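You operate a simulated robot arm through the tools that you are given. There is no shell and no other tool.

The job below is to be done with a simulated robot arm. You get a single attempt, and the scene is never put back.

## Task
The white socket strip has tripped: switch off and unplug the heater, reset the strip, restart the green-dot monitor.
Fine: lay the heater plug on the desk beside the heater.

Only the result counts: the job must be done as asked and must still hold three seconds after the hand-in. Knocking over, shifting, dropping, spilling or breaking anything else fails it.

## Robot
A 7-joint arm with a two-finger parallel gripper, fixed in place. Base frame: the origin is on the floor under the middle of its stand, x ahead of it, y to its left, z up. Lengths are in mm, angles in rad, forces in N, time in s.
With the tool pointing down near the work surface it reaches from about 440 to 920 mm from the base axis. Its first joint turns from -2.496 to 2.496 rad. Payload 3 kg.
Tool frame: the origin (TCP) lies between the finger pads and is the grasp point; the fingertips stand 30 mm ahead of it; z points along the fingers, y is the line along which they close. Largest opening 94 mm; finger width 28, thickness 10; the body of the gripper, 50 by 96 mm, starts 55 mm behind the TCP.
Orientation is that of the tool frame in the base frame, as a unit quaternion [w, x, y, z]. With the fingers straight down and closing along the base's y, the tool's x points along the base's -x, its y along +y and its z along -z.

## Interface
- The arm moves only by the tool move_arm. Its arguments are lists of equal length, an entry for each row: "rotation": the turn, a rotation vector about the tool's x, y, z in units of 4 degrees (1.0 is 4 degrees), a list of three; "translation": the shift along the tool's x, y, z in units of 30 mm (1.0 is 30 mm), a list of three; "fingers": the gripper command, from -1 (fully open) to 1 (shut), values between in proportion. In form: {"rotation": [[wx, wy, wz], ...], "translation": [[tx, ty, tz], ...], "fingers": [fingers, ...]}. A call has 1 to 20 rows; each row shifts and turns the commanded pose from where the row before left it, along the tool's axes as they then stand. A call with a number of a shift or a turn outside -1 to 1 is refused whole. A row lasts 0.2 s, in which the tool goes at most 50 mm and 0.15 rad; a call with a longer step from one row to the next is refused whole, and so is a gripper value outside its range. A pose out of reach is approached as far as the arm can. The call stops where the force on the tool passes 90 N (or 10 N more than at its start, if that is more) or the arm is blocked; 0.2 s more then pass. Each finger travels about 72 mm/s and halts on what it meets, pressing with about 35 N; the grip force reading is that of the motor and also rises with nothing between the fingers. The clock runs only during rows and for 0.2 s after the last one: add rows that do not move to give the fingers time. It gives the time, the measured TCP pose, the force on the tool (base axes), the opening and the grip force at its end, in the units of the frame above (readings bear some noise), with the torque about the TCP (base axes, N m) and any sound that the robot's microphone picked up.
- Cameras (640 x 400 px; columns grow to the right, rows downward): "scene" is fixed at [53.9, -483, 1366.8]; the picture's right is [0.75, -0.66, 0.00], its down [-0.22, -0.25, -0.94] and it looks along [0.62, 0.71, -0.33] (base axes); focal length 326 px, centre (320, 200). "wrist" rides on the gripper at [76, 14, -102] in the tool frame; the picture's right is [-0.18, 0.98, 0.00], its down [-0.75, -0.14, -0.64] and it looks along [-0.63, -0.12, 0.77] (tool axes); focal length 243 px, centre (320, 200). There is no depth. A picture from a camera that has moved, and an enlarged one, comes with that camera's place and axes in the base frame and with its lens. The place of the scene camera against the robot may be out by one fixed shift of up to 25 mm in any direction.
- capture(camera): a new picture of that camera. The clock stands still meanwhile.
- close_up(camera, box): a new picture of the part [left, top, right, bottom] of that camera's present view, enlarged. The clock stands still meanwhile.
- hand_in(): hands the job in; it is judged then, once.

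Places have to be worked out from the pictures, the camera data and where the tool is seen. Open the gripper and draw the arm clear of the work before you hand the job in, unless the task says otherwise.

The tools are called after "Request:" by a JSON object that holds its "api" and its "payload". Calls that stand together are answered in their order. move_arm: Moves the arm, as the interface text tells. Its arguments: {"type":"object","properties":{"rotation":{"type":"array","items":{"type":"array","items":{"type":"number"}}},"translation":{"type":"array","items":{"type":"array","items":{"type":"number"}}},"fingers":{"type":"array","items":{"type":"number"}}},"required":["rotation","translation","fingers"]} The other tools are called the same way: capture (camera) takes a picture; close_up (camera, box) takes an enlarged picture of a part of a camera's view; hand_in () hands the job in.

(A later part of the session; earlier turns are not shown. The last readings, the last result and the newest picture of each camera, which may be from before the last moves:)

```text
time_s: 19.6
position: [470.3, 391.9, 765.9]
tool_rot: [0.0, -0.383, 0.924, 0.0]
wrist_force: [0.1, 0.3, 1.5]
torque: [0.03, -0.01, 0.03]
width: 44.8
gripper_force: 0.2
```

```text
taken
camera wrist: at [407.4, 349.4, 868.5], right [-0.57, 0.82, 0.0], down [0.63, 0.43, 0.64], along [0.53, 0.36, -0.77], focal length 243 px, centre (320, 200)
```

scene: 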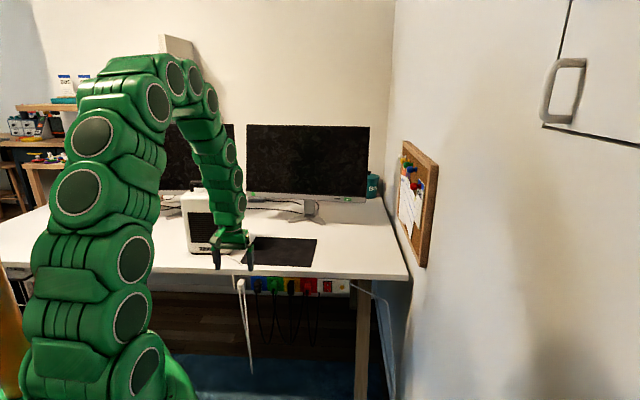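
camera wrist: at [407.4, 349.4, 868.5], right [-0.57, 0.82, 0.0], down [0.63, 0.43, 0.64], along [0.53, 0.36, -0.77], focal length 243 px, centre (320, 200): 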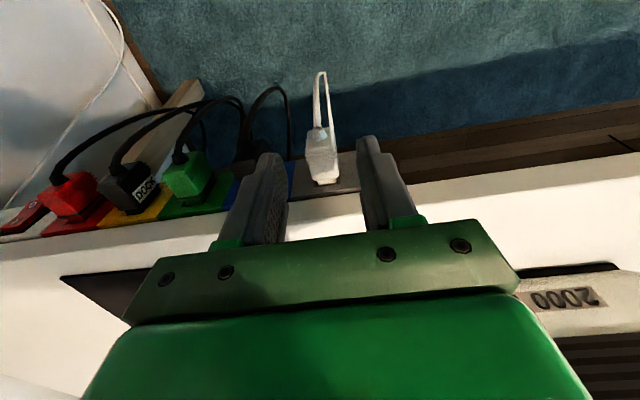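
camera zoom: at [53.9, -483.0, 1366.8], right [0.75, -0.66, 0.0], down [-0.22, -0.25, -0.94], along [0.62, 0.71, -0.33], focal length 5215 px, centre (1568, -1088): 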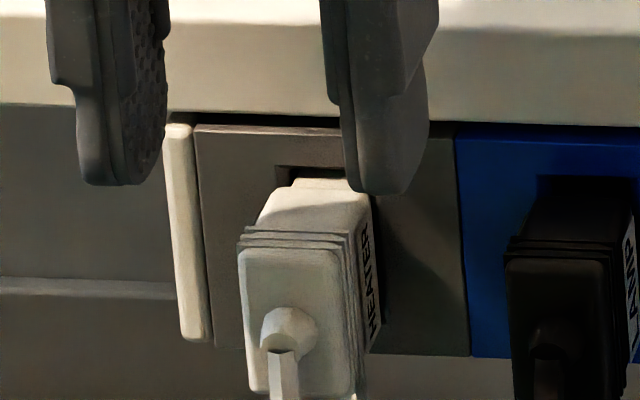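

Reworking it, I had mistaken the plug's lower front edge for its upper one. The plug is lower and further back than I first thought (front face n≈616, z 677–710), and the strip is recessed about 10 mm, so u is about 58. I shift to n≈618, u≈58, go down to just above the plug top, and look again.

Request:
{"api": "move_arm", "payload": {"rotation": [[0, 0, 0], [0, 0, 0], [0, 0, 0]], "translation": [[-0.2, -0.08, 0], [-0.05, 0, 0.4], [0, 0, 0.33]], "fingers": [0.05, 0.05, 0.05]}}

Request:
{"api": "close_up", "payload": {"camera": "wrist", "box": [250, 90, 390, 180]}}

Request:
{"api": "close_up", "payload": {"camera": "scene", "box": [222, 268, 262, 293]}}

```text
time_s: 20.4
position: [477.0, 397.5, 743.8]
tool_rot: [-0.001, -0.383, 0.924, -0.001]
wrist_force: [-0.2, -0.1, -0.4]
torque: [-0.04, 0.0, 0.02]
width: 44.7
gripper_force: 0.1
```

```text
4.44 times, centred on (320, 135) of wrist
camera zoom: at [413.9, 353.4, 846.9], right [-0.57, 0.82, 0.0], down [0.63, 0.43, 0.64], along [0.53, 0.36, -0.77], focal length 1078 px, centre (320, 489)
```

zoom: 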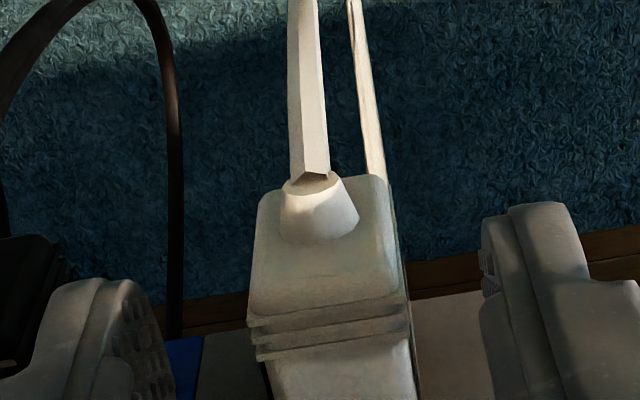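

```text
16.00 times, centred on (242, 280) of scene
camera zoom: at [53.9, -483.0, 1366.8], right [0.75, -0.66, 0.0], down [-0.22, -0.25, -0.94], along [0.62, 0.71, -0.33], focal length 5215 px, centre (1568, -1088)
```

zoom: 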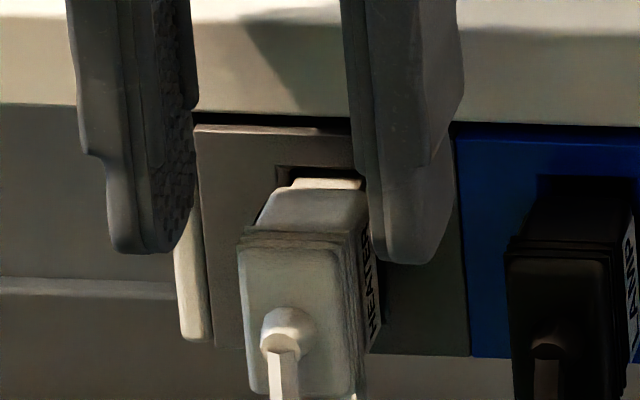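

Both views now agree within about 2 mm and the tips straddle the plug. I shift 1 mm to the right and lower to tip z≈682, 5 mm above the plug's bottom.

Request:
{"api": "move_arm", "payload": {"rotation": [[0, 0, 0], [0, 0, 0], [0, 0, 0], [0, 0, 0]], "translation": [[0, -0.04, 0.27], [0, 0, 0.27], [0, 0, 0.27], [0, 0, 0.25]], "fingers": [0.05, 0.05, 0.05, 0.05]}}

Request:
{"api": "close_up", "payload": {"camera": "wrist", "box": [250, 90, 390, 180]}}

Request:
{"api": "close_up", "payload": {"camera": "scene", "box": [222, 268, 262, 293]}}

```text
time_s: 21.4
position: [479.2, 394.4, 713.4]
tool_rot: [0.0, -0.383, 0.924, 0.0]
wrist_force: [0.4, -0.4, 0.2]
torque: [0.0, 0.0, 0.03]
width: 44.6
gripper_force: 0.0
```

```text
4.44 times, centred on (320, 135) of wrist
camera zoom: at [415.0, 351.7, 815.2], right [-0.57, 0.82, 0.0], down [0.63, 0.43, 0.64], along [0.53, 0.36, -0.77], focal length 1078 px, centre (320, 489)
```

zoom: 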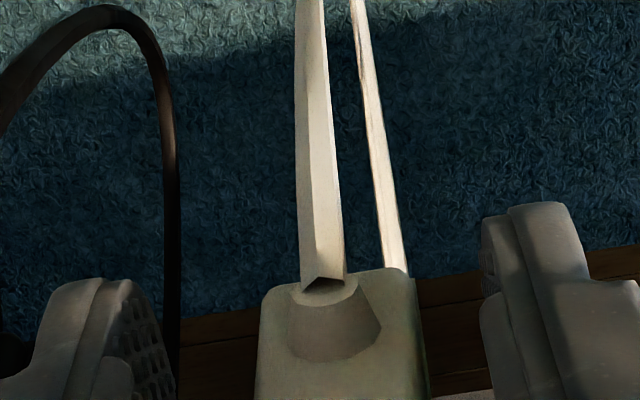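

```text
16.00 times, centred on (242, 280) of scene
camera zoom: at [53.9, -483.0, 1366.8], right [0.75, -0.66, 0.0], down [-0.22, -0.25, -0.94], along [0.62, 0.71, -0.33], focal length 5215 px, centre (1568, -1088)
```

zoom: 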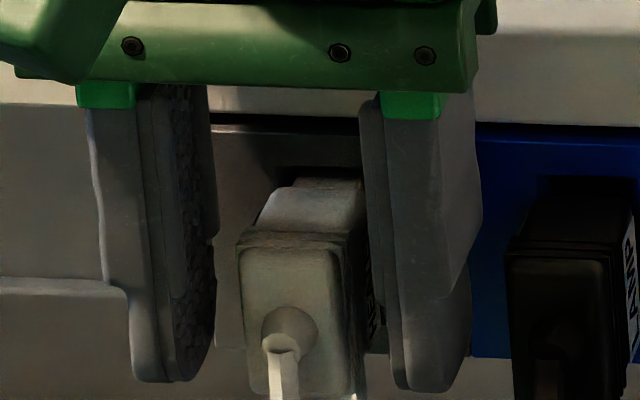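

The fingers straddle the plug evenly with tips near its underside, and nothing is touched. I close on it.

Request:
{"api": "move_arm", "payload": {"rotation": [[0, 0, 0], [0, 0, 0], [0, 0, 0]], "translation": [[0, 0, 0], [0, 0, 0], [0, 0, 0]], "fingers": [1, 1, 1]}}

Request:
{"api": "close_up", "payload": {"camera": "wrist", "box": [250, 90, 390, 180]}}

Request:
{"api": "close_up", "payload": {"camera": "scene", "box": [222, 268, 262, 293]}}

```text
time_s: 22.2
position: [478.5, 393.9, 713.3]
tool_rot: [-0.001, -0.383, 0.924, -0.001]
wrist_force: [-20.3, 4.8, 5.7]
torque: [0.32, 0.11, 0.64]
width: 25.8
gripper_force: 35.4
```

```text
4.44 times, centred on (320, 135) of wrist
camera zoom: at [415.3, 350.7, 815.2], right [-0.57, 0.82, 0.0], down [0.63, 0.43, 0.64], along [0.53, 0.36, -0.77], focal length 1078 px, centre (320, 489)
```

zoom: 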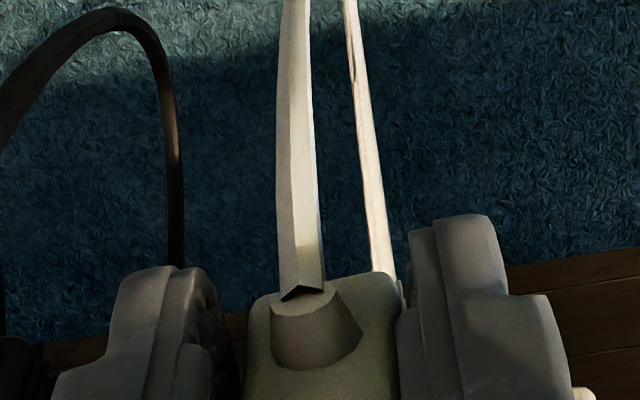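

```text
16.00 times, centred on (242, 280) of scene
camera zoom: at [53.9, -483.0, 1366.8], right [0.75, -0.66, 0.0], down [-0.22, -0.25, -0.94], along [0.62, 0.71, -0.33], focal length 5215 px, centre (1568, -1088)
```

zoom: 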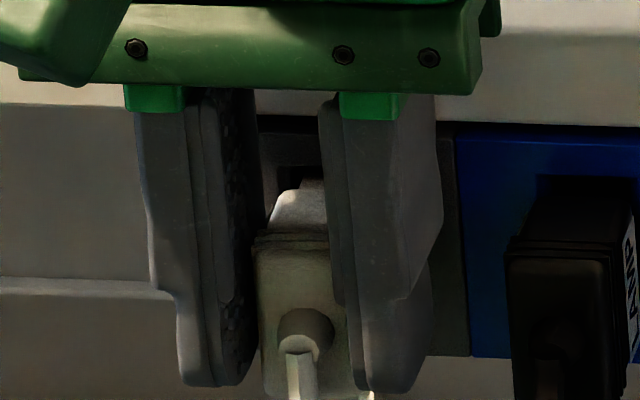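

The plug is gripped at 25.8 mm, but there is about 18 N sideways toward -u, so I ease the hand 2 mm that way before pulling.

Request:
{"api": "move_arm", "payload": {"rotation": [[0, 0, 0], [0, 0, 0]], "translation": [[0, 0.07, 0], [0, 0, 0]], "fingers": [1, 1]}}

```text
time_s: 22.8
position: [477.0, 395.4, 713.1]
tool_rot: [-0.001, -0.383, 0.924, 0.0]
wrist_force: [-4.0, -11.8, -4.3]
torque: [-0.33, 0.16, -0.23]
width: 25.4
gripper_force: 34.7
```

Sideways load is down to about 5 N. Now I pull straight back (-n) in small steps.

Request:
{"api": "move_arm", "payload": {"rotation": [[0, 0, 0], [0, 0, 0], [0, 0, 0], [0, 0, 0]], "translation": [[0.15, 0, 0], [0.15, 0, 0], [0.2, 0, 0], [0.2, 0, 0]], "fingers": [1, 1, 1, 1]}}

Request:
{"api": "close_up", "payload": {"camera": "scene", "box": [222, 268, 262, 293]}}

Request:
{"api": "close_up", "payload": {"camera": "wrist", "box": [240, 90, 400, 190]}}

```text
time_s: 23.8
position: [463.2, 383.2, 712.9]
tool_rot: [0.001, -0.383, 0.924, 0.0]
wrist_force: [0.8, -0.9, 0.8]
torque: [-0.02, 0.0, 0.03]
width: 25.2
gripper_force: 35.2
```

```text
16.00 times, centred on (242, 280) of scene
camera zoom: at [53.9, -483.0, 1366.8], right [0.75, -0.66, 0.0], down [-0.22, -0.25, -0.94], along [0.62, 0.71, -0.33], focal length 5215 px, centre (1568, -1088)
```

zoom: 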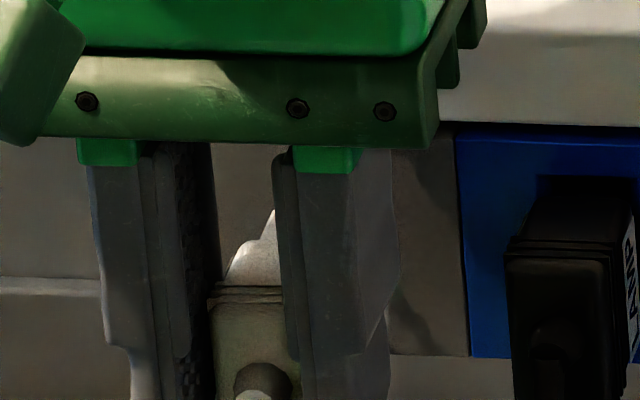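

```text
4.00 times, centred on (320, 140) of wrist
camera zoom: at [398.5, 338.8, 815.0], right [-0.57, 0.82, 0.0], down [0.63, 0.43, 0.64], along [0.53, 0.36, -0.77], focal length 970 px, centre (320, 440)
```

zoom: 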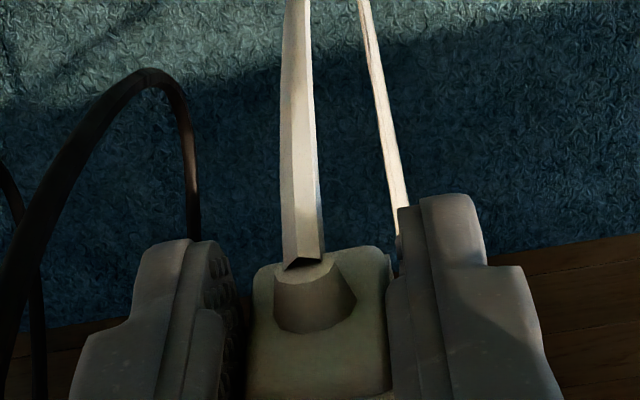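

Force has dropped to about zero and the plug moved with the hand. I pull back another 50 mm to clear the socket and check.

Request:
{"api": "move_arm", "payload": {"rotation": [[0, 0, 0], [0, 0, 0], [0, 0, 0]], "translation": [[0.55, 0, 0], [0.55, 0, 0], [0.55, 0, 0]], "fingers": [1, 1, 1]}}

Request:
{"api": "close_up", "payload": {"camera": "scene", "box": [190, 260, 286, 320]}}

Request:
{"api": "capture", "payload": {"camera": "wrist"}}

Request:
{"api": "capture", "payload": {"camera": "scene"}}

```text
time_s: 24.6
position: [426.4, 348.4, 712.4]
tool_rot: [0.0, -0.384, 0.923, 0.0]
wrist_force: [0.0, -0.4, -0.1]
torque: [-0.01, 0.02, -0.03]
width: 25.1
gripper_force: 35.2
```

```text
6.67 times, centred on (238, 290) of scene
camera zoom: at [53.9, -483.0, 1366.8], right [0.75, -0.66, 0.0], down [-0.22, -0.25, -0.94], along [0.62, 0.71, -0.33], focal length 2173 px, centre (867, -400)
```

zoom: 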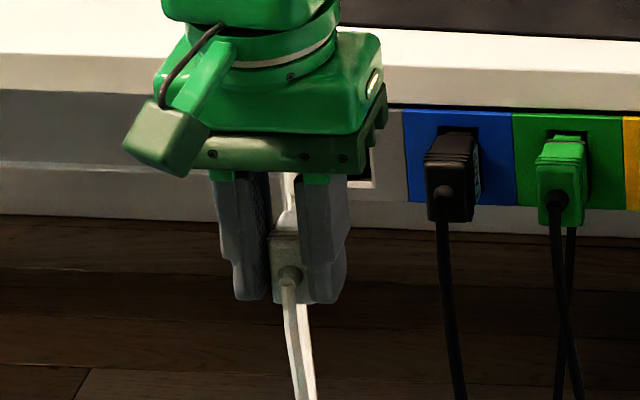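

```text
taken
camera wrist: at [363.0, 304.3, 815.2], right [-0.57, 0.82, 0.0], down [0.63, 0.43, 0.64], along [0.53, 0.36, -0.77], focal length 243 px, centre (320, 200)
```

wrist: 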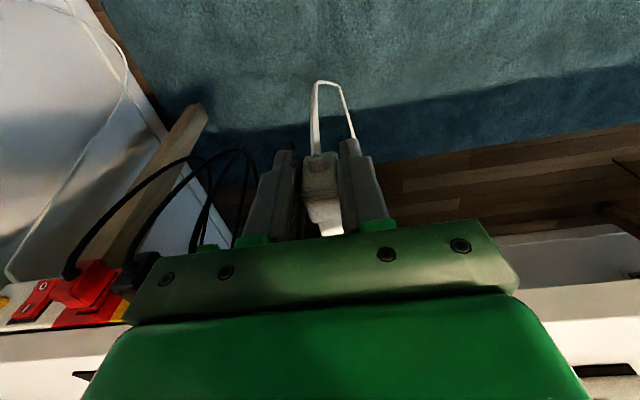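

```text
taken
```

scene: 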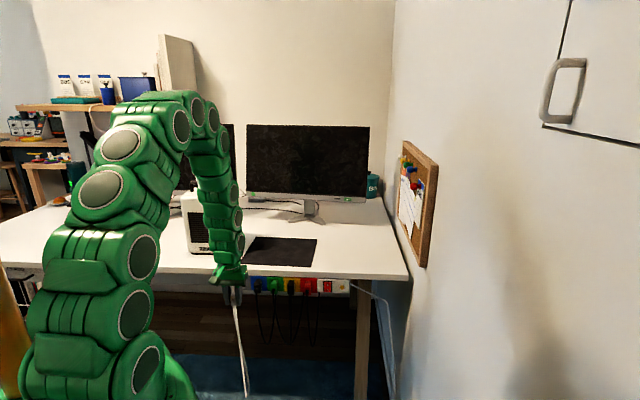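

The plug is out and held, hanging clear with slack cord. I lift it above desk height and then carry it left in front of the desk to u≈-250.

Request:
{"api": "move_arm", "payload": {"rotation": [[0, 0, 0], [0, 0, 0], [0, 0, 0], [0, 0, 0], [0, 0, 0], [0, 0, 0], [0, 0, 0], [0, 0, 0], [0, 0, 0], [0, 0, 0], [0, 0, 0], [0, 0, 0], [0, 0, 0], [0, 0, 0], [0, 0, 0], [0, 0, 0], [0, 0, 0]], "translation": [[0, 0, -0.86], [0, 0, -0.86], [0, 0, -0.86], [0, 0, -0.86], [0, 0, -0.86], [0, 0.85, 0], [0, 0.85, 0], [0, 0.85, 0], [0, 0.85, 0], [0, 0.85, 0], [0, 0.85, 0], [0, 0.85, 0], [0, 0.85, 0], [0, 0.85, 0], [0, 0.85, 0], [0, 0.85, 0], [0, 0.85, 0]], "fingers": [1, 1, 1, 1, 1, 1, 1, 1, 1, 1, 1, 1, 1, 1, 1, 1, 1]}}

Request:
{"api": "capture", "payload": {"camera": "scene"}}

Request:
{"api": "capture", "payload": {"camera": "wrist"}}

```text
time_s: 28.2
position: [211.0, 565.0, 840.9]
tool_rot: [0.0, -0.383, 0.924, 0.001]
wrist_force: [-0.7, 0.4, -0.6]
torque: [-0.01, -0.03, 0.01]
width: 25.0
gripper_force: 35.3
```

```text
taken
```

scene: 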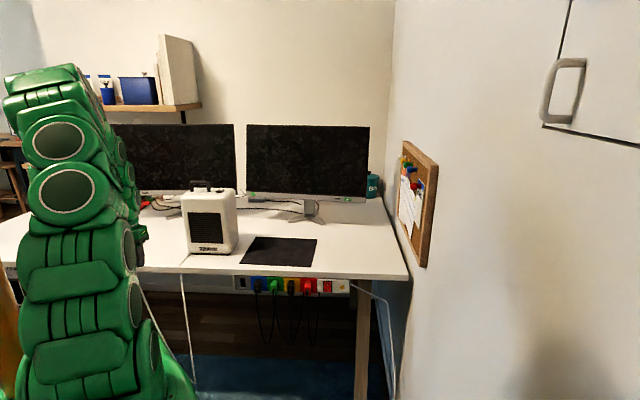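

```text
taken
camera wrist: at [147.9, 521.4, 943.0], right [-0.57, 0.82, 0.0], down [0.63, 0.43, 0.64], along [0.53, 0.36, -0.77], focal length 243 px, centre (320, 200)
```

wrist: 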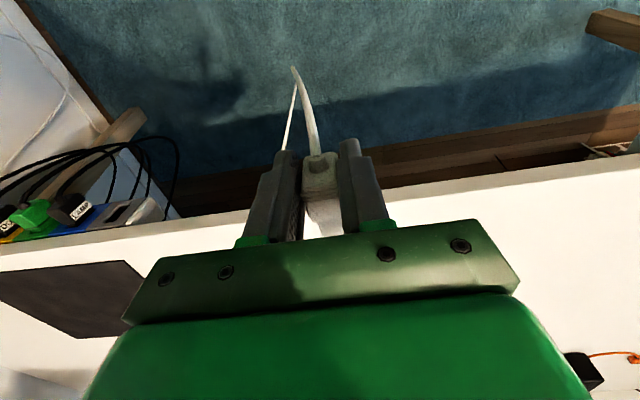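

The plug hangs at u≈-250 with almost no load on the tool. I move straight in (+n) to n≈775, left of the heater, staying about 50 mm above the desk.

Request:
{"api": "move_arm", "payload": {"rotation": [[0, 0, 0], [0, 0, 0], [0, 0, 0], [0, 0, 0], [0, 0, 0], [0, 0, 0], [0, 0, 0], [0, 0, 0]], "translation": [[-0.942, 0, 0], [-0.942, 0, 0], [-0.942, 0, 0], [-0.942, 0, 0], [-0.942, 0, 0], [-0.942, 0, 0], [-0.942, 0, 0], [-0.942, 0, 0]], "fingers": [1, 1, 1, 1, 1, 1, 1, 1]}}

Request:
{"api": "capture", "payload": {"camera": "wrist"}}

Request:
{"api": "capture", "payload": {"camera": "scene"}}

```text
time_s: 30.0
position: [369.9, 724.0, 842.3]
tool_rot: [-0.001, -0.383, 0.924, 0.0]
wrist_force: [0.0, -0.3, -1.8]
torque: [0.0, 0.0, 0.0]
width: 25.0
gripper_force: 34.7
```

```text
taken
camera wrist: at [307.0, 680.2, 943.8], right [-0.57, 0.82, 0.0], down [0.63, 0.43, 0.64], along [0.53, 0.36, -0.77], focal length 243 px, centre (320, 200)
```

wrist: 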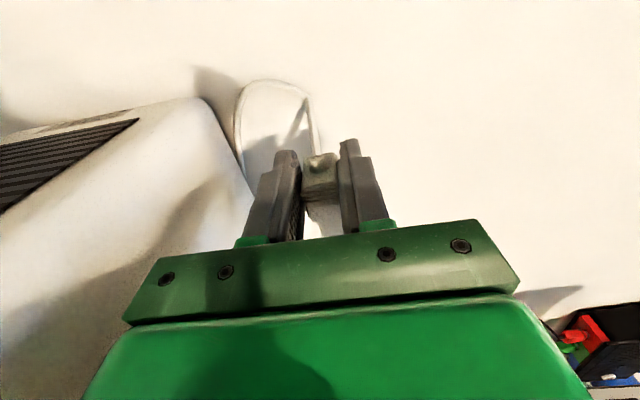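

```text
taken
```

scene: 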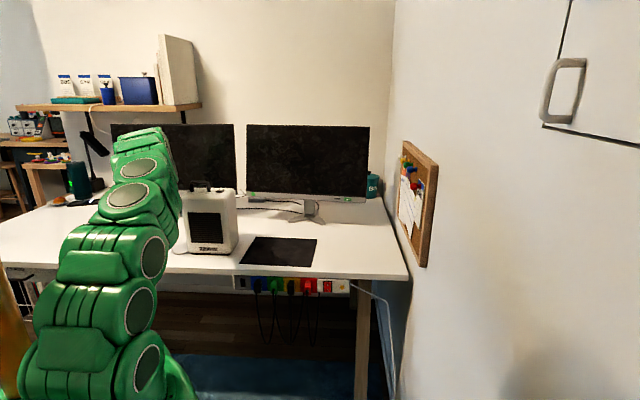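

The cord now lies slackly on the desk beside the heater and the hand clears the heater wall by over 20 mm. I lower the plug to just above the desk.

Request:
{"api": "move_arm", "payload": {"rotation": [[0, 0, 0], [0, 0, 0], [0, 0, 0], [0, 0, 0]], "translation": [[0, 0, 0.5], [0, 0, 0.5], [0, 0, 0.4], [0, 0, 0.1]], "fingers": [1, 1, 1, 1]}}

Request:
{"api": "close_up", "payload": {"camera": "wrist", "box": [220, 80, 420, 240]}}

```text
time_s: 31.0
position: [370.4, 722.9, 797.6]
tool_rot: [0.0, -0.383, 0.924, 0.001]
wrist_force: [-0.7, -0.2, -0.7]
torque: [0.01, 0.01, 0.01]
width: 25.2
gripper_force: 34.6
```

```text
2.50 times, centred on (320, 160) of wrist
camera zoom: at [306.5, 680.5, 899.1], right [-0.57, 0.82, 0.0], down [0.63, 0.43, 0.64], along [0.53, 0.36, -0.77], focal length 606 px, centre (320, 300)
```

zoom: 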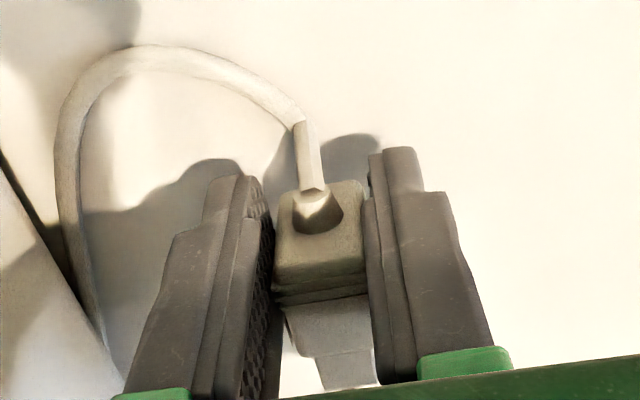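

Nothing touched yet at TCP z≈797.6. I continue down in 2 mm steps and watch the vertical force.

Request:
{"api": "move_arm", "payload": {"rotation": [[0, 0, 0], [0, 0, 0], [0, 0, 0]], "translation": [[0, 0, 0.07], [0, 0, 0.07], [0, 0, 0]], "fingers": [1, 1, 1]}}

```text
time_s: 31.8
position: [372.0, 723.8, 793.1]
tool_rot: [0.0, -0.383, 0.924, 0.0]
wrist_force: [0.7, -0.2, -0.3]
torque: [0.0, -0.01, -0.01]
width: 24.9
gripper_force: 34.9
```

Still free at z≈793, so another 3 mm in small steps.

Request:
{"api": "move_arm", "payload": {"rotation": [[0, 0, 0], [0, 0, 0], [0, 0, 0]], "translation": [[0, 0, 0.05], [0, 0, 0.05], [0, 0, 0]], "fingers": [1, 1, 1]}}

Request:
{"api": "close_up", "payload": {"camera": "wrist", "box": [220, 80, 420, 240]}}

```text
time_s: 32.6
position: [371.8, 723.4, 789.8]
tool_rot: [0.0, -0.383, 0.924, 0.0]
wrist_force: [0.0, 0.5, -1.5]
torque: [-0.01, 0.04, 0.02]
width: 25.0
gripper_force: 34.9
```

```text
2.50 times, centred on (320, 160) of wrist
camera zoom: at [307.7, 680.2, 892.2], right [-0.57, 0.82, 0.0], down [0.63, 0.43, 0.64], along [0.53, 0.36, -0.77], focal length 606 px, centre (320, 300)
```

zoom: 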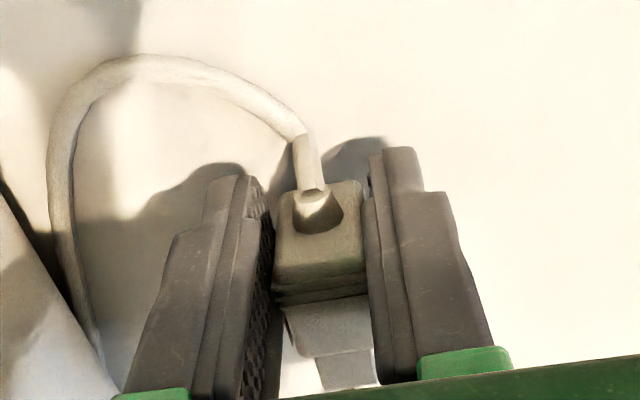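

No contact at z≈789.8 yet, so I go on with 1 mm steps.

Request:
{"api": "move_arm", "payload": {"rotation": [[0, 0, 0], [0, 0, 0], [0, 0, 0]], "translation": [[0, 0, 0.035], [0, 0, 0.035], [0, 0, 0]], "fingers": [1, 1, 1]}}

```text
time_s: 33.4
position: [371.5, 722.9, 789.4]
tool_rot: [0.0, -0.383, 0.924, 0.0]
wrist_force: [-0.3, 0.3, -0.4]
torque: [-0.01, 0.02, 0.01]
width: 25.1
gripper_force: 35.5
```

Still no contact force, so 2 mm more.

Request:
{"api": "move_arm", "payload": {"rotation": [[0, 0, 0], [0, 0, 0], [0, 0, 0]], "translation": [[0, 0, 0.035], [0, 0, 0.035], [0, 0, 0]], "fingers": [1, 1, 1]}}

```text
time_s: 34.2
position: [371.1, 724.6, 786.5]
tool_rot: [0.001, -0.383, 0.924, 0.001]
wrist_force: [0.5, -3.6, 28.5]
torque: [0.1, -0.22, -0.01]
width: 25.1
gripper_force: 35.6
```

Contact with 28 N upward means the plug is resting on the desk. I ease up by about 0.7 mm and open the fingers moderately.

Request:
{"api": "move_arm", "payload": {"rotation": [[0, 0, 0], [0, 0, 0], [0, 0, 0], [0, 0, 0]], "translation": [[0, 0, -0.025], [0, 0, 0], [0, 0, 0], [0, 0, 0]], "fingers": [1, 0.2, 0, 0]}}

Request:
{"api": "close_up", "payload": {"camera": "wrist", "box": [220, 80, 420, 240]}}

```text
time_s: 35.2
position: [370.4, 725.1, 785.5]
tool_rot: [0.001, -0.382, 0.924, 0.0]
wrist_force: [0.0, -1.0, -0.6]
torque: [-0.01, -0.01, 0.0]
width: 46.8
gripper_force: 0.1
```

```text
2.50 times, centred on (320, 160) of wrist
camera zoom: at [307.2, 680.6, 888.2], right [-0.57, 0.82, 0.0], down [0.63, 0.43, 0.64], along [0.53, 0.36, -0.77], focal length 606 px, centre (320, 300)
```

zoom: 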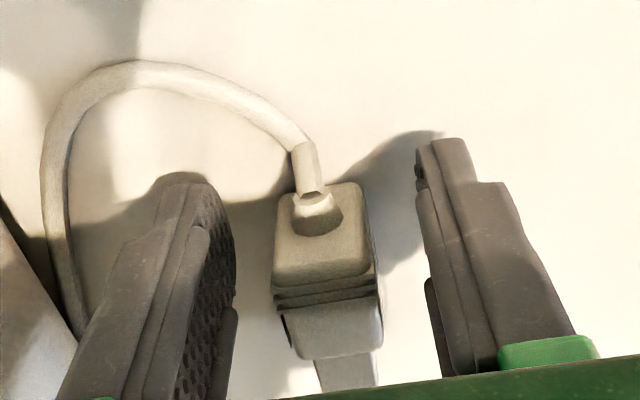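

The plug stands released on the desk. I raise straight up and look at the result from above.

Request:
{"api": "move_arm", "payload": {"rotation": [[0, 0, 0], [0, 0, 0], [0, 0, 0], [0, 0, 0], [0, 0, 0], [0, 0, 0], [0, 0, 0]], "translation": [[0, 0, -0.3], [0, 0, -0.6], [0, 0, -0.8], [0, 0, -0.8], [0, 0, -0.8], [0, 0, -0.8], [0, 0, -0.8]], "fingers": [0, 0, 0, 0, 0, 0, 0]}}

Request:
{"api": "capture", "payload": {"camera": "wrist"}}

Request:
{"api": "capture", "payload": {"camera": "scene"}}

```text
time_s: 36.8
position: [369.6, 725.0, 933.9]
tool_rot: [-0.001, -0.383, 0.924, 0.0]
wrist_force: [0.2, 0.8, -0.2]
torque: [0.01, -0.02, -0.01]
width: 47.1
gripper_force: 0.1
```

```text
taken
camera wrist: at [306.4, 680.3, 1035.6], right [-0.56, 0.83, 0.0], down [0.63, 0.43, 0.64], along [0.53, 0.36, -0.77], focal length 243 px, centre (320, 200)
```

wrist: 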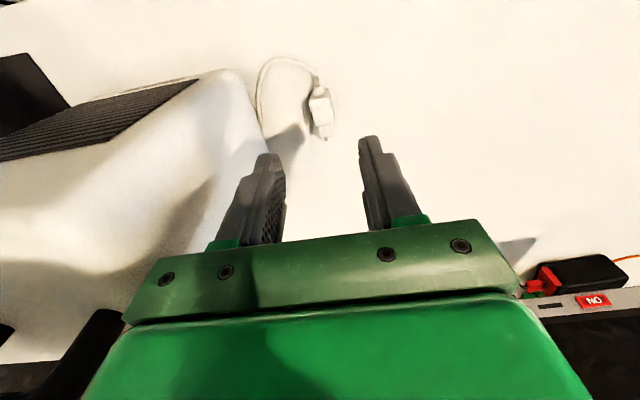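

```text
taken
```

scene: 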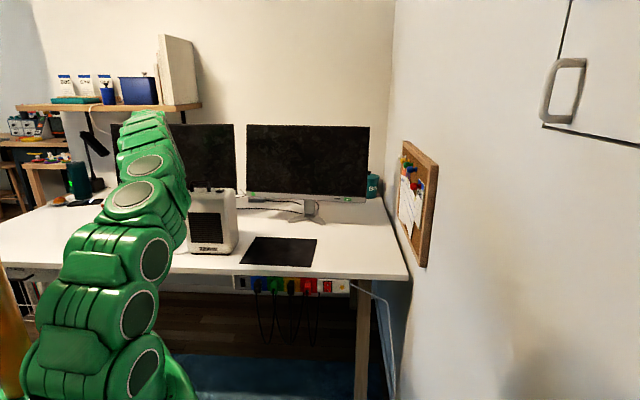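

The heater plug lies on the desk beside the heater and everything else is undisturbed. I back out in front of the desk and travel right towards the strip's button.

Request:
{"api": "move_arm", "payload": {"rotation": [[0, 0, 0], [0, 0, 0], [0, 0, 0], [0, 0, 0], [0, 0, 0], [0, 0, 0], [0, 0, 0], [0, 0, 0], [0, 0, 0], [0, 0, 0], [0, 0, 0], [0, 0, 0], [0, 0, 0], [0, 0, 0], [0, 0, 0], [0, 0, 0], [0, 0, 0], [0, 0, 0], [0, 0, 0], [0, 0, 0]], "translation": [[0.89, 0, 0], [0.89, 0, 0], [0.89, 0, 0], [0.89, 0, 0], [0.89, 0, 0], [0.89, 0, 0], [0.89, 0, 0], [0.89, 0, 0], [0, -1, 0], [0, -1, 0], [0, -1, 0], [0, -1, 0], [0, -1, 0], [0, -1, 0], [0, -1, 0], [0, -1, 0], [0, -1, 0], [0, -1, 0], [0, -1, 0], [0, -1, 0]], "fingers": [0, 0, 0, 0, 0, 0, 0, 0, 0, 0, 0, 0, 0, 0, 0, 0, 0, 0, 0, 0]}}

Request:
{"api": "move_arm", "payload": {"rotation": [[0, 0, 0], [0, 0, 0], [0, 0, 0], [0, 0, 0], [0, 0, 0], [0, 0, 0], [0, 0, 0], [0, 0, 0], [0, 0, 0], [0, 0, 0]], "translation": [[0, -0.95, 0.33], [0, -0.95, 0.33], [0, -0.95, 0.33], [0, -0.95, 0.33], [0, -0.95, 0.33], [0, -0.95, 0.33], [0, -0.95, 0.33], [0, -0.95, 0.33], [0, -0.95, 0.33], [0, -0.95, 0.33]], "fingers": [0, 0, 0, 0, 0, 0, 0, 0, 0, 0]}}

Request:
{"api": "capture", "payload": {"camera": "wrist"}}

Request:
{"api": "capture", "payload": {"camera": "scene"}}

Request:
{"api": "close_up", "payload": {"camera": "scene", "box": [100, 180, 260, 280]}}

```text
time_s: 41.0
position: [476.5, 318.9, 932.3]
tool_rot: [0.0, -0.383, 0.924, 0.0]
wrist_force: [0.6, 0.1, -0.2]
torque: [-0.03, 0.0, 0.01]
width: 47.1
gripper_force: 0.0
```

```text
time_s: 43.2
position: [675.9, 117.2, 833.5]
tool_rot: [-0.001, -0.383, 0.924, -0.001]
wrist_force: [-0.6, 0.2, -0.6]
torque: [0.03, 0.0, 0.0]
width: 46.9
gripper_force: 0.1
```

```text
taken
camera wrist: at [612.3, 74.1, 935.4], right [-0.57, 0.82, 0.0], down [0.63, 0.43, 0.64], along [0.53, 0.36, -0.77], focal length 243 px, centre (320, 200)
```

wrist: 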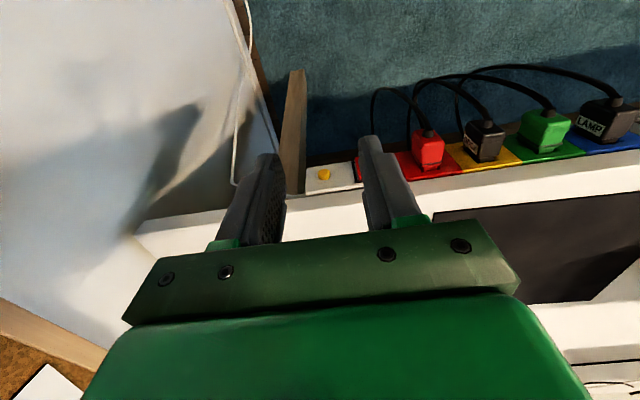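

```text
taken
```

scene: 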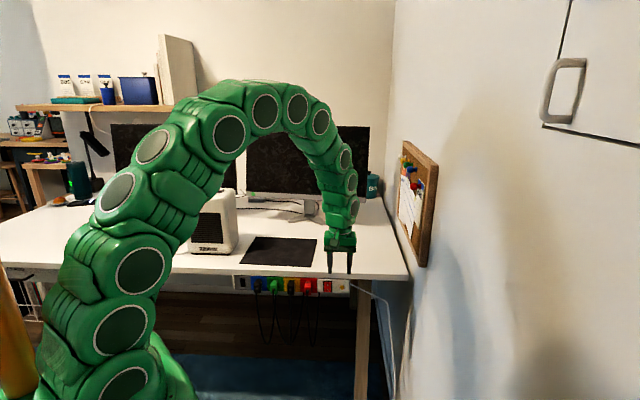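

```text
4.00 times, centred on (180, 230) of scene
camera zoom: at [53.9, -483.0, 1366.8], right [0.75, -0.66, 0.0], down [-0.22, -0.25, -0.94], along [0.62, 0.71, -0.33], focal length 1304 px, centre (880, 80)
```

zoom: 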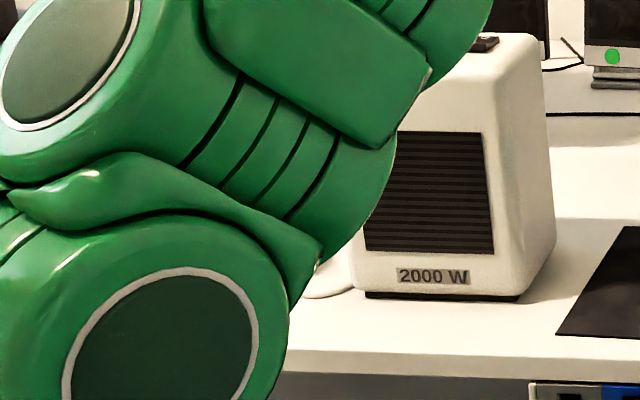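

The button now shows between the fingers, and I enlarge it to fix its position.

Request:
{"api": "close_up", "payload": {"camera": "wrist", "box": [280, 140, 380, 210]}}

Request:
{"api": "close_up", "payload": {"camera": "scene", "box": [310, 255, 374, 295]}}

```text
5.71 times, centred on (330, 175) of wrist
camera zoom: at [612.3, 74.1, 935.4], right [-0.57, 0.82, 0.0], down [0.63, 0.43, 0.64], along [0.53, 0.36, -0.77], focal length 1386 px, centre (263, 343)
```

zoom: 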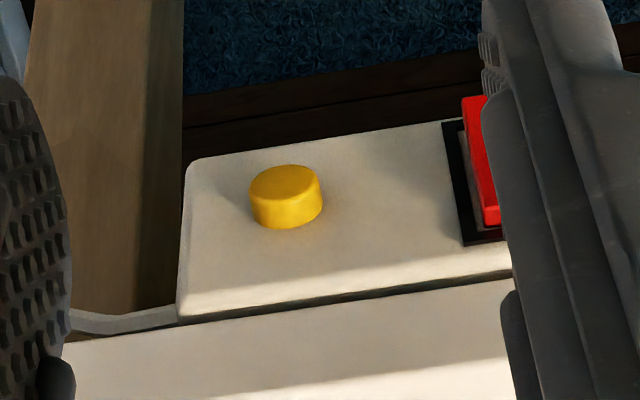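

```text
10.00 times, centred on (342, 275) of scene
camera zoom: at [53.9, -483.0, 1366.8], right [0.75, -0.66, 0.0], down [-0.22, -0.25, -0.94], along [0.62, 0.71, -0.33], focal length 3259 px, centre (100, -550)
```

zoom: 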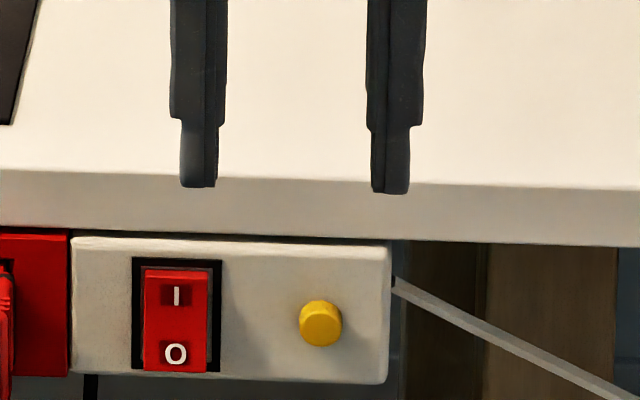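

The button face is at about n 642, u 406, z 692, about 2 mm behind the desk lip, so a vertical finger would hit the desk edge first. I'll press with the tool tipped outward, so I rotate the tool 80° toward the strip here in free space and close the fingers.

Request:
{"api": "move_arm", "payload": {"rotation": [[0, -1, 0], [0, -1, 0], [0, -1, 0], [0, -1, 0], [0, -1, 0], [0, -1, 0], [0, -1, 0], [0, -1, 0], [0, -1, 0], [0, -1, 0]], "translation": [[0.5, 0, 0], [0.5, 0, 0], [0.5, 0, 0], [0, 0, 0], [0, 0, 0], [0, 0, 0], [0, 0, 0], [0, 0, 0], [0, 0, 0], [0, 0, 0]], "fingers": [1, 1, 1, 1, 1, 1, 1, 1, 1, 1]}}

Request:
{"api": "capture", "payload": {"camera": "scene"}}

Request:
{"api": "capture", "payload": {"camera": "wrist"}}

```text
time_s: 45.4
position: [644.4, 85.9, 831.1]
tool_rot: [0.316, -0.36, 0.868, 0.133]
wrist_force: [-0.4, 0.4, -1.1]
torque: [0.05, -0.03, 0.04]
width: 0.0
gripper_force: 32.3
```

```text
taken
```

scene: 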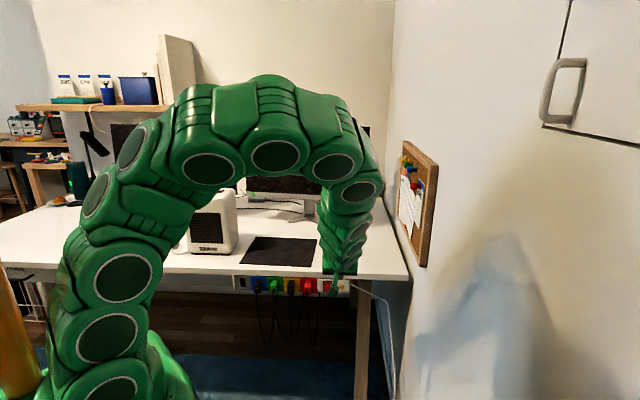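

```text
taken
camera wrist: at [546.3, 7.8, 860.5], right [-0.6, 0.79, 0.12], down [0.22, 0.02, 0.98], along [0.77, 0.61, -0.18], focal length 243 px, centre (320, 200)
```

wrist: 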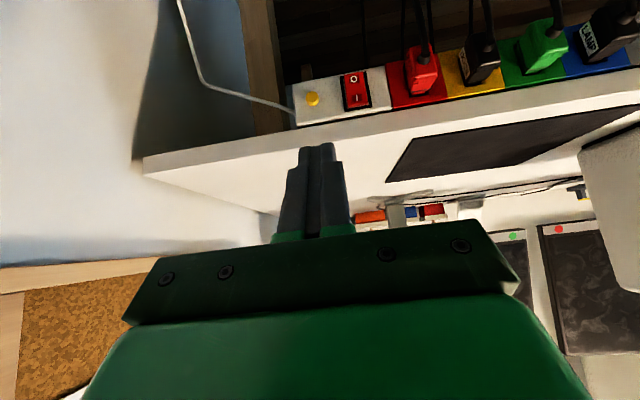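

This tilt gives a good frontal, upside-down view of the strip. I enlarge it to judge the rocker and button state.

Request:
{"api": "close_up", "payload": {"camera": "wrist", "box": [280, 55, 400, 130]}}

Request:
{"api": "close_up", "payload": {"camera": "wrist", "box": [340, 180, 620, 260]}}

```text
5.33 times, centred on (340, 92) of wrist
camera zoom: at [546.3, 7.8, 860.5], right [-0.6, 0.79, 0.12], down [0.22, 0.02, 0.98], along [0.77, 0.61, -0.18], focal length 1294 px, centre (213, 773)
```

zoom: 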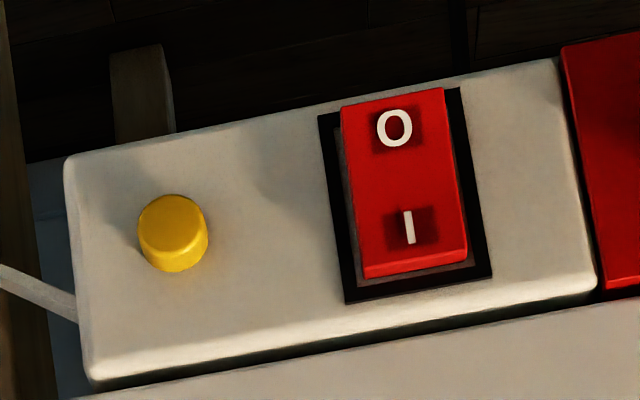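

```text
2.29 times, centred on (480, 220) of wrist
camera zoom: at [546.3, 7.8, 860.5], right [-0.6, 0.79, 0.12], down [0.22, 0.02, 0.98], along [0.77, 0.61, -0.18], focal length 555 px, centre (-46, 154)
```

zoom: 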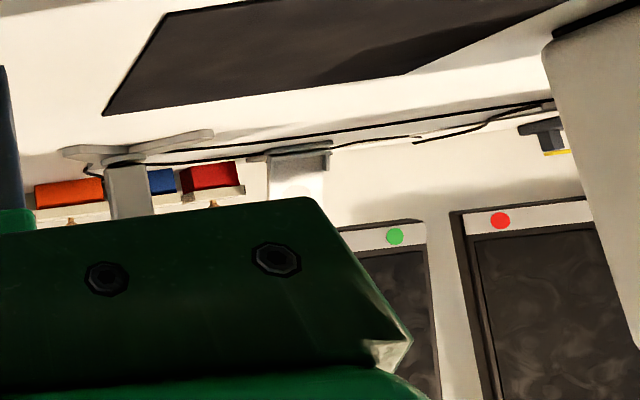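

The O end of the strip's rocker stands out, so I is pressed and its switch is still on; the popped-out yellow button is the breaker to reset. I finish tilting to 80° and lower to button height, staying in front of the strip.

Request:
{"api": "move_arm", "payload": {"rotation": [[0, -1, 0], [0, -1, 0], [0, -1, 0], [0, -1, 0], [0, -1, 0], [0, -1, 0], [0, -1, 0], [0, -1, 0], [0, -1, 0], [0, -1, 0], [0, 0, 0], [0, 0, 0], [0, 0, 0], [0, 0, 0], [0, 0, 0]], "translation": [[0, 0, 0], [0, 0, 0], [0, 0, 0], [0, 0, 0], [0, 0, 0], [0, 0, 0], [0, 0, 0], [0, 0, 0], [0, 0, 0], [0, 0, 0], [0.9, -0.073, 0.158], [0.9, -0.073, 0.158], [0.9, -0.073, 0.158], [0.9, -0.073, 0.158], [0.9, -0.073, 0.158]], "fingers": [1, 1, 1, 1, 1, 1, 1, 1, 1, 1, 1, 1, 1, 1, 1]}}

Request:
{"api": "capture", "payload": {"camera": "scene"}}

Request:
{"api": "capture", "payload": {"camera": "wrist"}}

Request:
{"api": "close_up", "payload": {"camera": "scene", "box": [310, 265, 374, 305]}}

```text
time_s: 48.6
position: [652.0, 75.9, 692.1]
tool_rot: [0.593, -0.293, 0.709, 0.245]
wrist_force: [0.5, -0.1, 0.1]
torque: [0.03, 0.0, 0.0]
width: 0.1
gripper_force: 33.0
```

```text
taken
```

scene: 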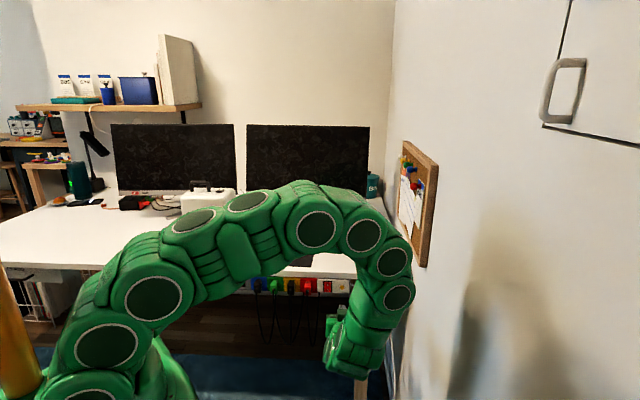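

```text
taken
camera wrist: at [560.8, 6.0, 635.1], right [-0.67, 0.72, 0.18], down [-0.25, -0.45, 0.85], along [0.69, 0.53, 0.49], focal length 243 px, centre (320, 200)
```

wrist: 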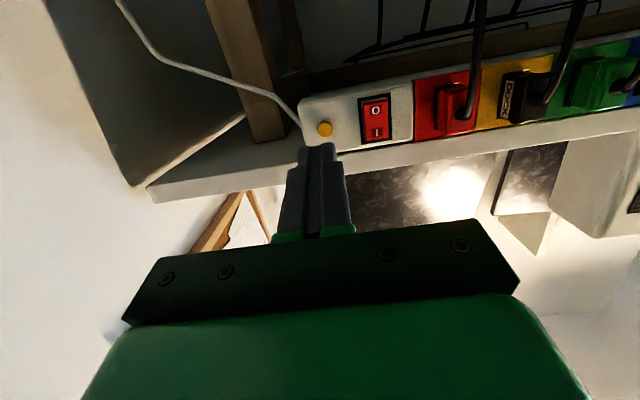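

```text
10.00 times, centred on (342, 285) of scene
camera zoom: at [53.9, -483.0, 1366.8], right [0.75, -0.66, 0.0], down [-0.22, -0.25, -0.94], along [0.62, 0.71, -0.33], focal length 3259 px, centre (100, -650)
```

zoom: 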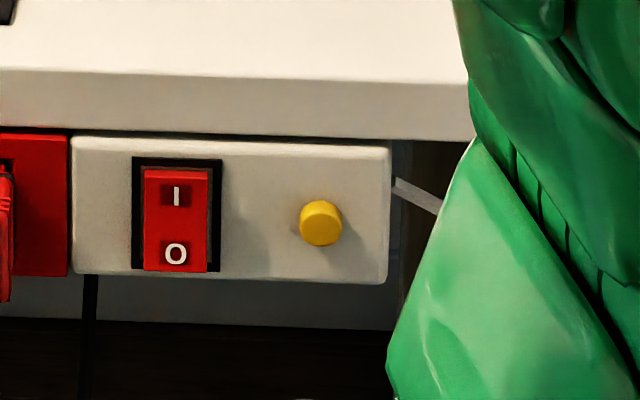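

The wrist view fixes the button at (n 642, u 406, z 692.5), and the fingers are in line with it (u 407). I advance until the tips are about 10 mm short of the button, raising 3 mm.

Request:
{"api": "move_arm", "payload": {"rotation": [[0, 0, 0], [0, 0, 0], [0, 0, 0], [0, 0, 0]], "translation": [[-0.153, 0.01, 0.718], [-0.153, 0.01, 0.718], [-0.153, 0.01, 0.718], [-0.153, 0.01, 0.718]], "fingers": [1, 1, 1, 1]}}

Request:
{"api": "close_up", "payload": {"camera": "wrist", "box": [260, 90, 400, 180]}}

Request:
{"api": "close_up", "payload": {"camera": "scene", "box": [310, 265, 374, 305]}}

```text
time_s: 49.6
position: [714.1, 139.7, 697.7]
tool_rot: [0.594, -0.293, 0.708, 0.246]
wrist_force: [0.5, 0.2, -0.5]
torque: [0.0, -0.01, 0.02]
width: 0.0
gripper_force: 33.3
```

```text
4.44 times, centred on (330, 135) of wrist
camera zoom: at [622.7, 69.3, 640.9], right [-0.67, 0.72, 0.18], down [-0.25, -0.45, 0.85], along [0.69, 0.53, 0.49], focal length 1078 px, centre (276, 489)
```

zoom: 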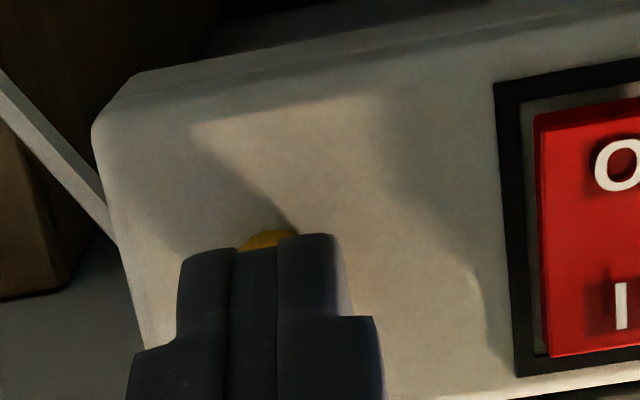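

```text
10.00 times, centred on (342, 285) of scene
camera zoom: at [53.9, -483.0, 1366.8], right [0.75, -0.66, 0.0], down [-0.22, -0.25, -0.94], along [0.62, 0.71, -0.33], focal length 3259 px, centre (100, -650)
```

zoom: 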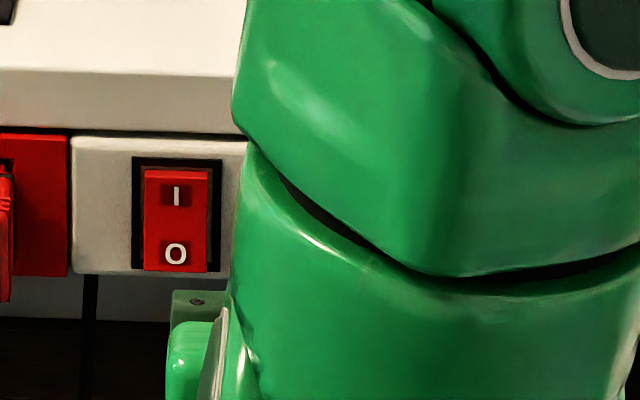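

The tips are about 8 mm from the button and centred on it. I close the gap gently in steps, watching force and sound.

Request:
{"api": "move_arm", "payload": {"rotation": [[0, 0, 0], [0, 0, 0], [0, 0, 0], [0, 0, 0]], "translation": [[-0.012, 0, 0.066], [-0.012, 0, 0.066], [-0.012, 0, 0.066], [0, 0, 0]], "fingers": [1, 1, 1, 1]}}

```text
time_s: 50.6
position: [717.7, 143.4, 698.3]
tool_rot: [0.594, -0.293, 0.708, 0.245]
wrist_force: [-0.2, 0.1, -0.4]
torque: [0.02, -0.04, -0.04]
width: 0.0
gripper_force: 32.8
```

No contact yet with the tip at n≈640, so I continue in 2 mm steps.

Request:
{"api": "move_arm", "payload": {"rotation": [[0, 0, 0], [0, 0, 0], [0, 0, 0]], "translation": [[-0.012, 0, 0.066], [-0.012, 0, 0.066], [0, 0, 0]], "fingers": [1, 1, 1]}}

```text
time_s: 51.4
position: [719.8, 146.2, 698.5]
tool_rot: [0.594, -0.293, 0.708, 0.246]
wrist_force: [-1.6, -1.7, 0.1]
torque: [0.04, -0.01, -0.04]
width: 0.3
gripper_force: 33.2
```

Light contact of about 2.3 N back along -n shows the tips are on the button. I push on 2 mm at a time.

Request:
{"api": "move_arm", "payload": {"rotation": [[0, 0, 0], [0, 0, 0], [0, 0, 0]], "translation": [[-0.012, 0, 0.066], [-0.006, 0, 0.033], [0, 0, 0]], "fingers": [1, 1, 1]}}

Request:
{"api": "close_up", "payload": {"camera": "wrist", "box": [260, 90, 400, 180]}}

```text
time_s: 52.2
position: [721.3, 149.7, 697.6]
tool_rot: [0.593, -0.293, 0.708, 0.246]
wrist_force: [-15.4, -7.3, 5.7]
torque: [0.18, -0.21, 0.17]
width: 0.1
gripper_force: 32.5
```

```text
4.44 times, centred on (330, 135) of wrist
camera zoom: at [631.6, 78.8, 639.8], right [-0.67, 0.72, 0.18], down [-0.25, -0.45, 0.85], along [0.69, 0.53, 0.49], focal length 1078 px, centre (276, 489)
```

zoom: 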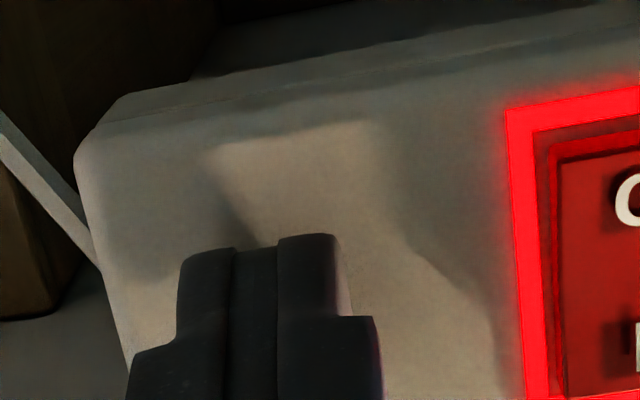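

The rocker's frame now glows red, so the strip has power again. I back straight out 90 mm and check that it stays latched.

Request:
{"api": "move_arm", "payload": {"rotation": [[0, 0, 0], [0, 0, 0], [0, 0, 0], [0, 0, 0], [0, 0, 0]], "translation": [[0.05, 0, -0.3], [0.12, 0, -0.7], [0.16, 0, -0.9], [0.16, 0, -0.9], [0, 0, 0]], "fingers": [1, 1, 1, 1, 1]}}

Request:
{"api": "capture", "payload": {"camera": "wrist"}}

Request:
{"api": "close_up", "payload": {"camera": "wrist", "box": [280, 80, 440, 170]}}

Request:
{"api": "capture", "payload": {"camera": "scene"}}

```text
time_s: 53.4
position: [664.0, 89.1, 697.6]
tool_rot: [0.594, -0.293, 0.708, 0.246]
wrist_force: [-0.4, -0.1, 1.0]
torque: [0.01, -0.01, -0.05]
width: 0.0
gripper_force: 33.2
```

```text
taken
camera wrist: at [574.0, 18.0, 639.7], right [-0.67, 0.72, 0.18], down [-0.25, -0.45, 0.85], along [0.69, 0.53, 0.49], focal length 243 px, centre (320, 200)
```

wrist: 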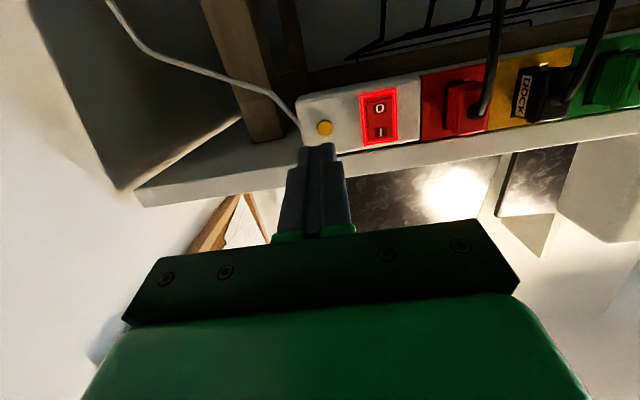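

```text
4.00 times, centred on (360, 125) of wrist
camera zoom: at [574.0, 18.0, 639.7], right [-0.67, 0.72, 0.18], down [-0.25, -0.45, 0.85], along [0.69, 0.53, 0.49], focal length 970 px, centre (160, 500)
```

zoom: 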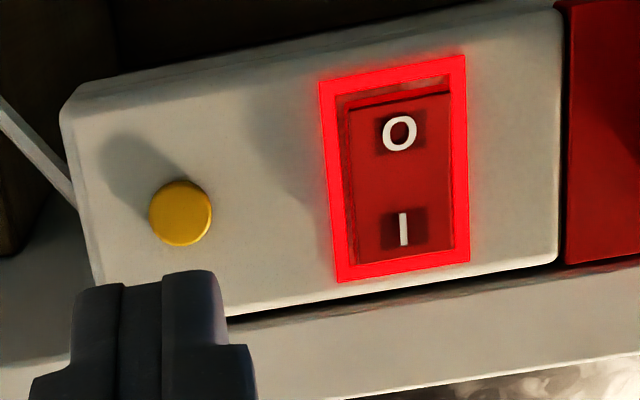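

```text
taken
```

scene: 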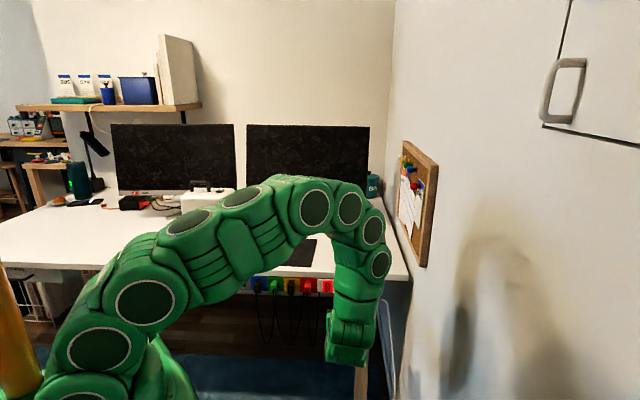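

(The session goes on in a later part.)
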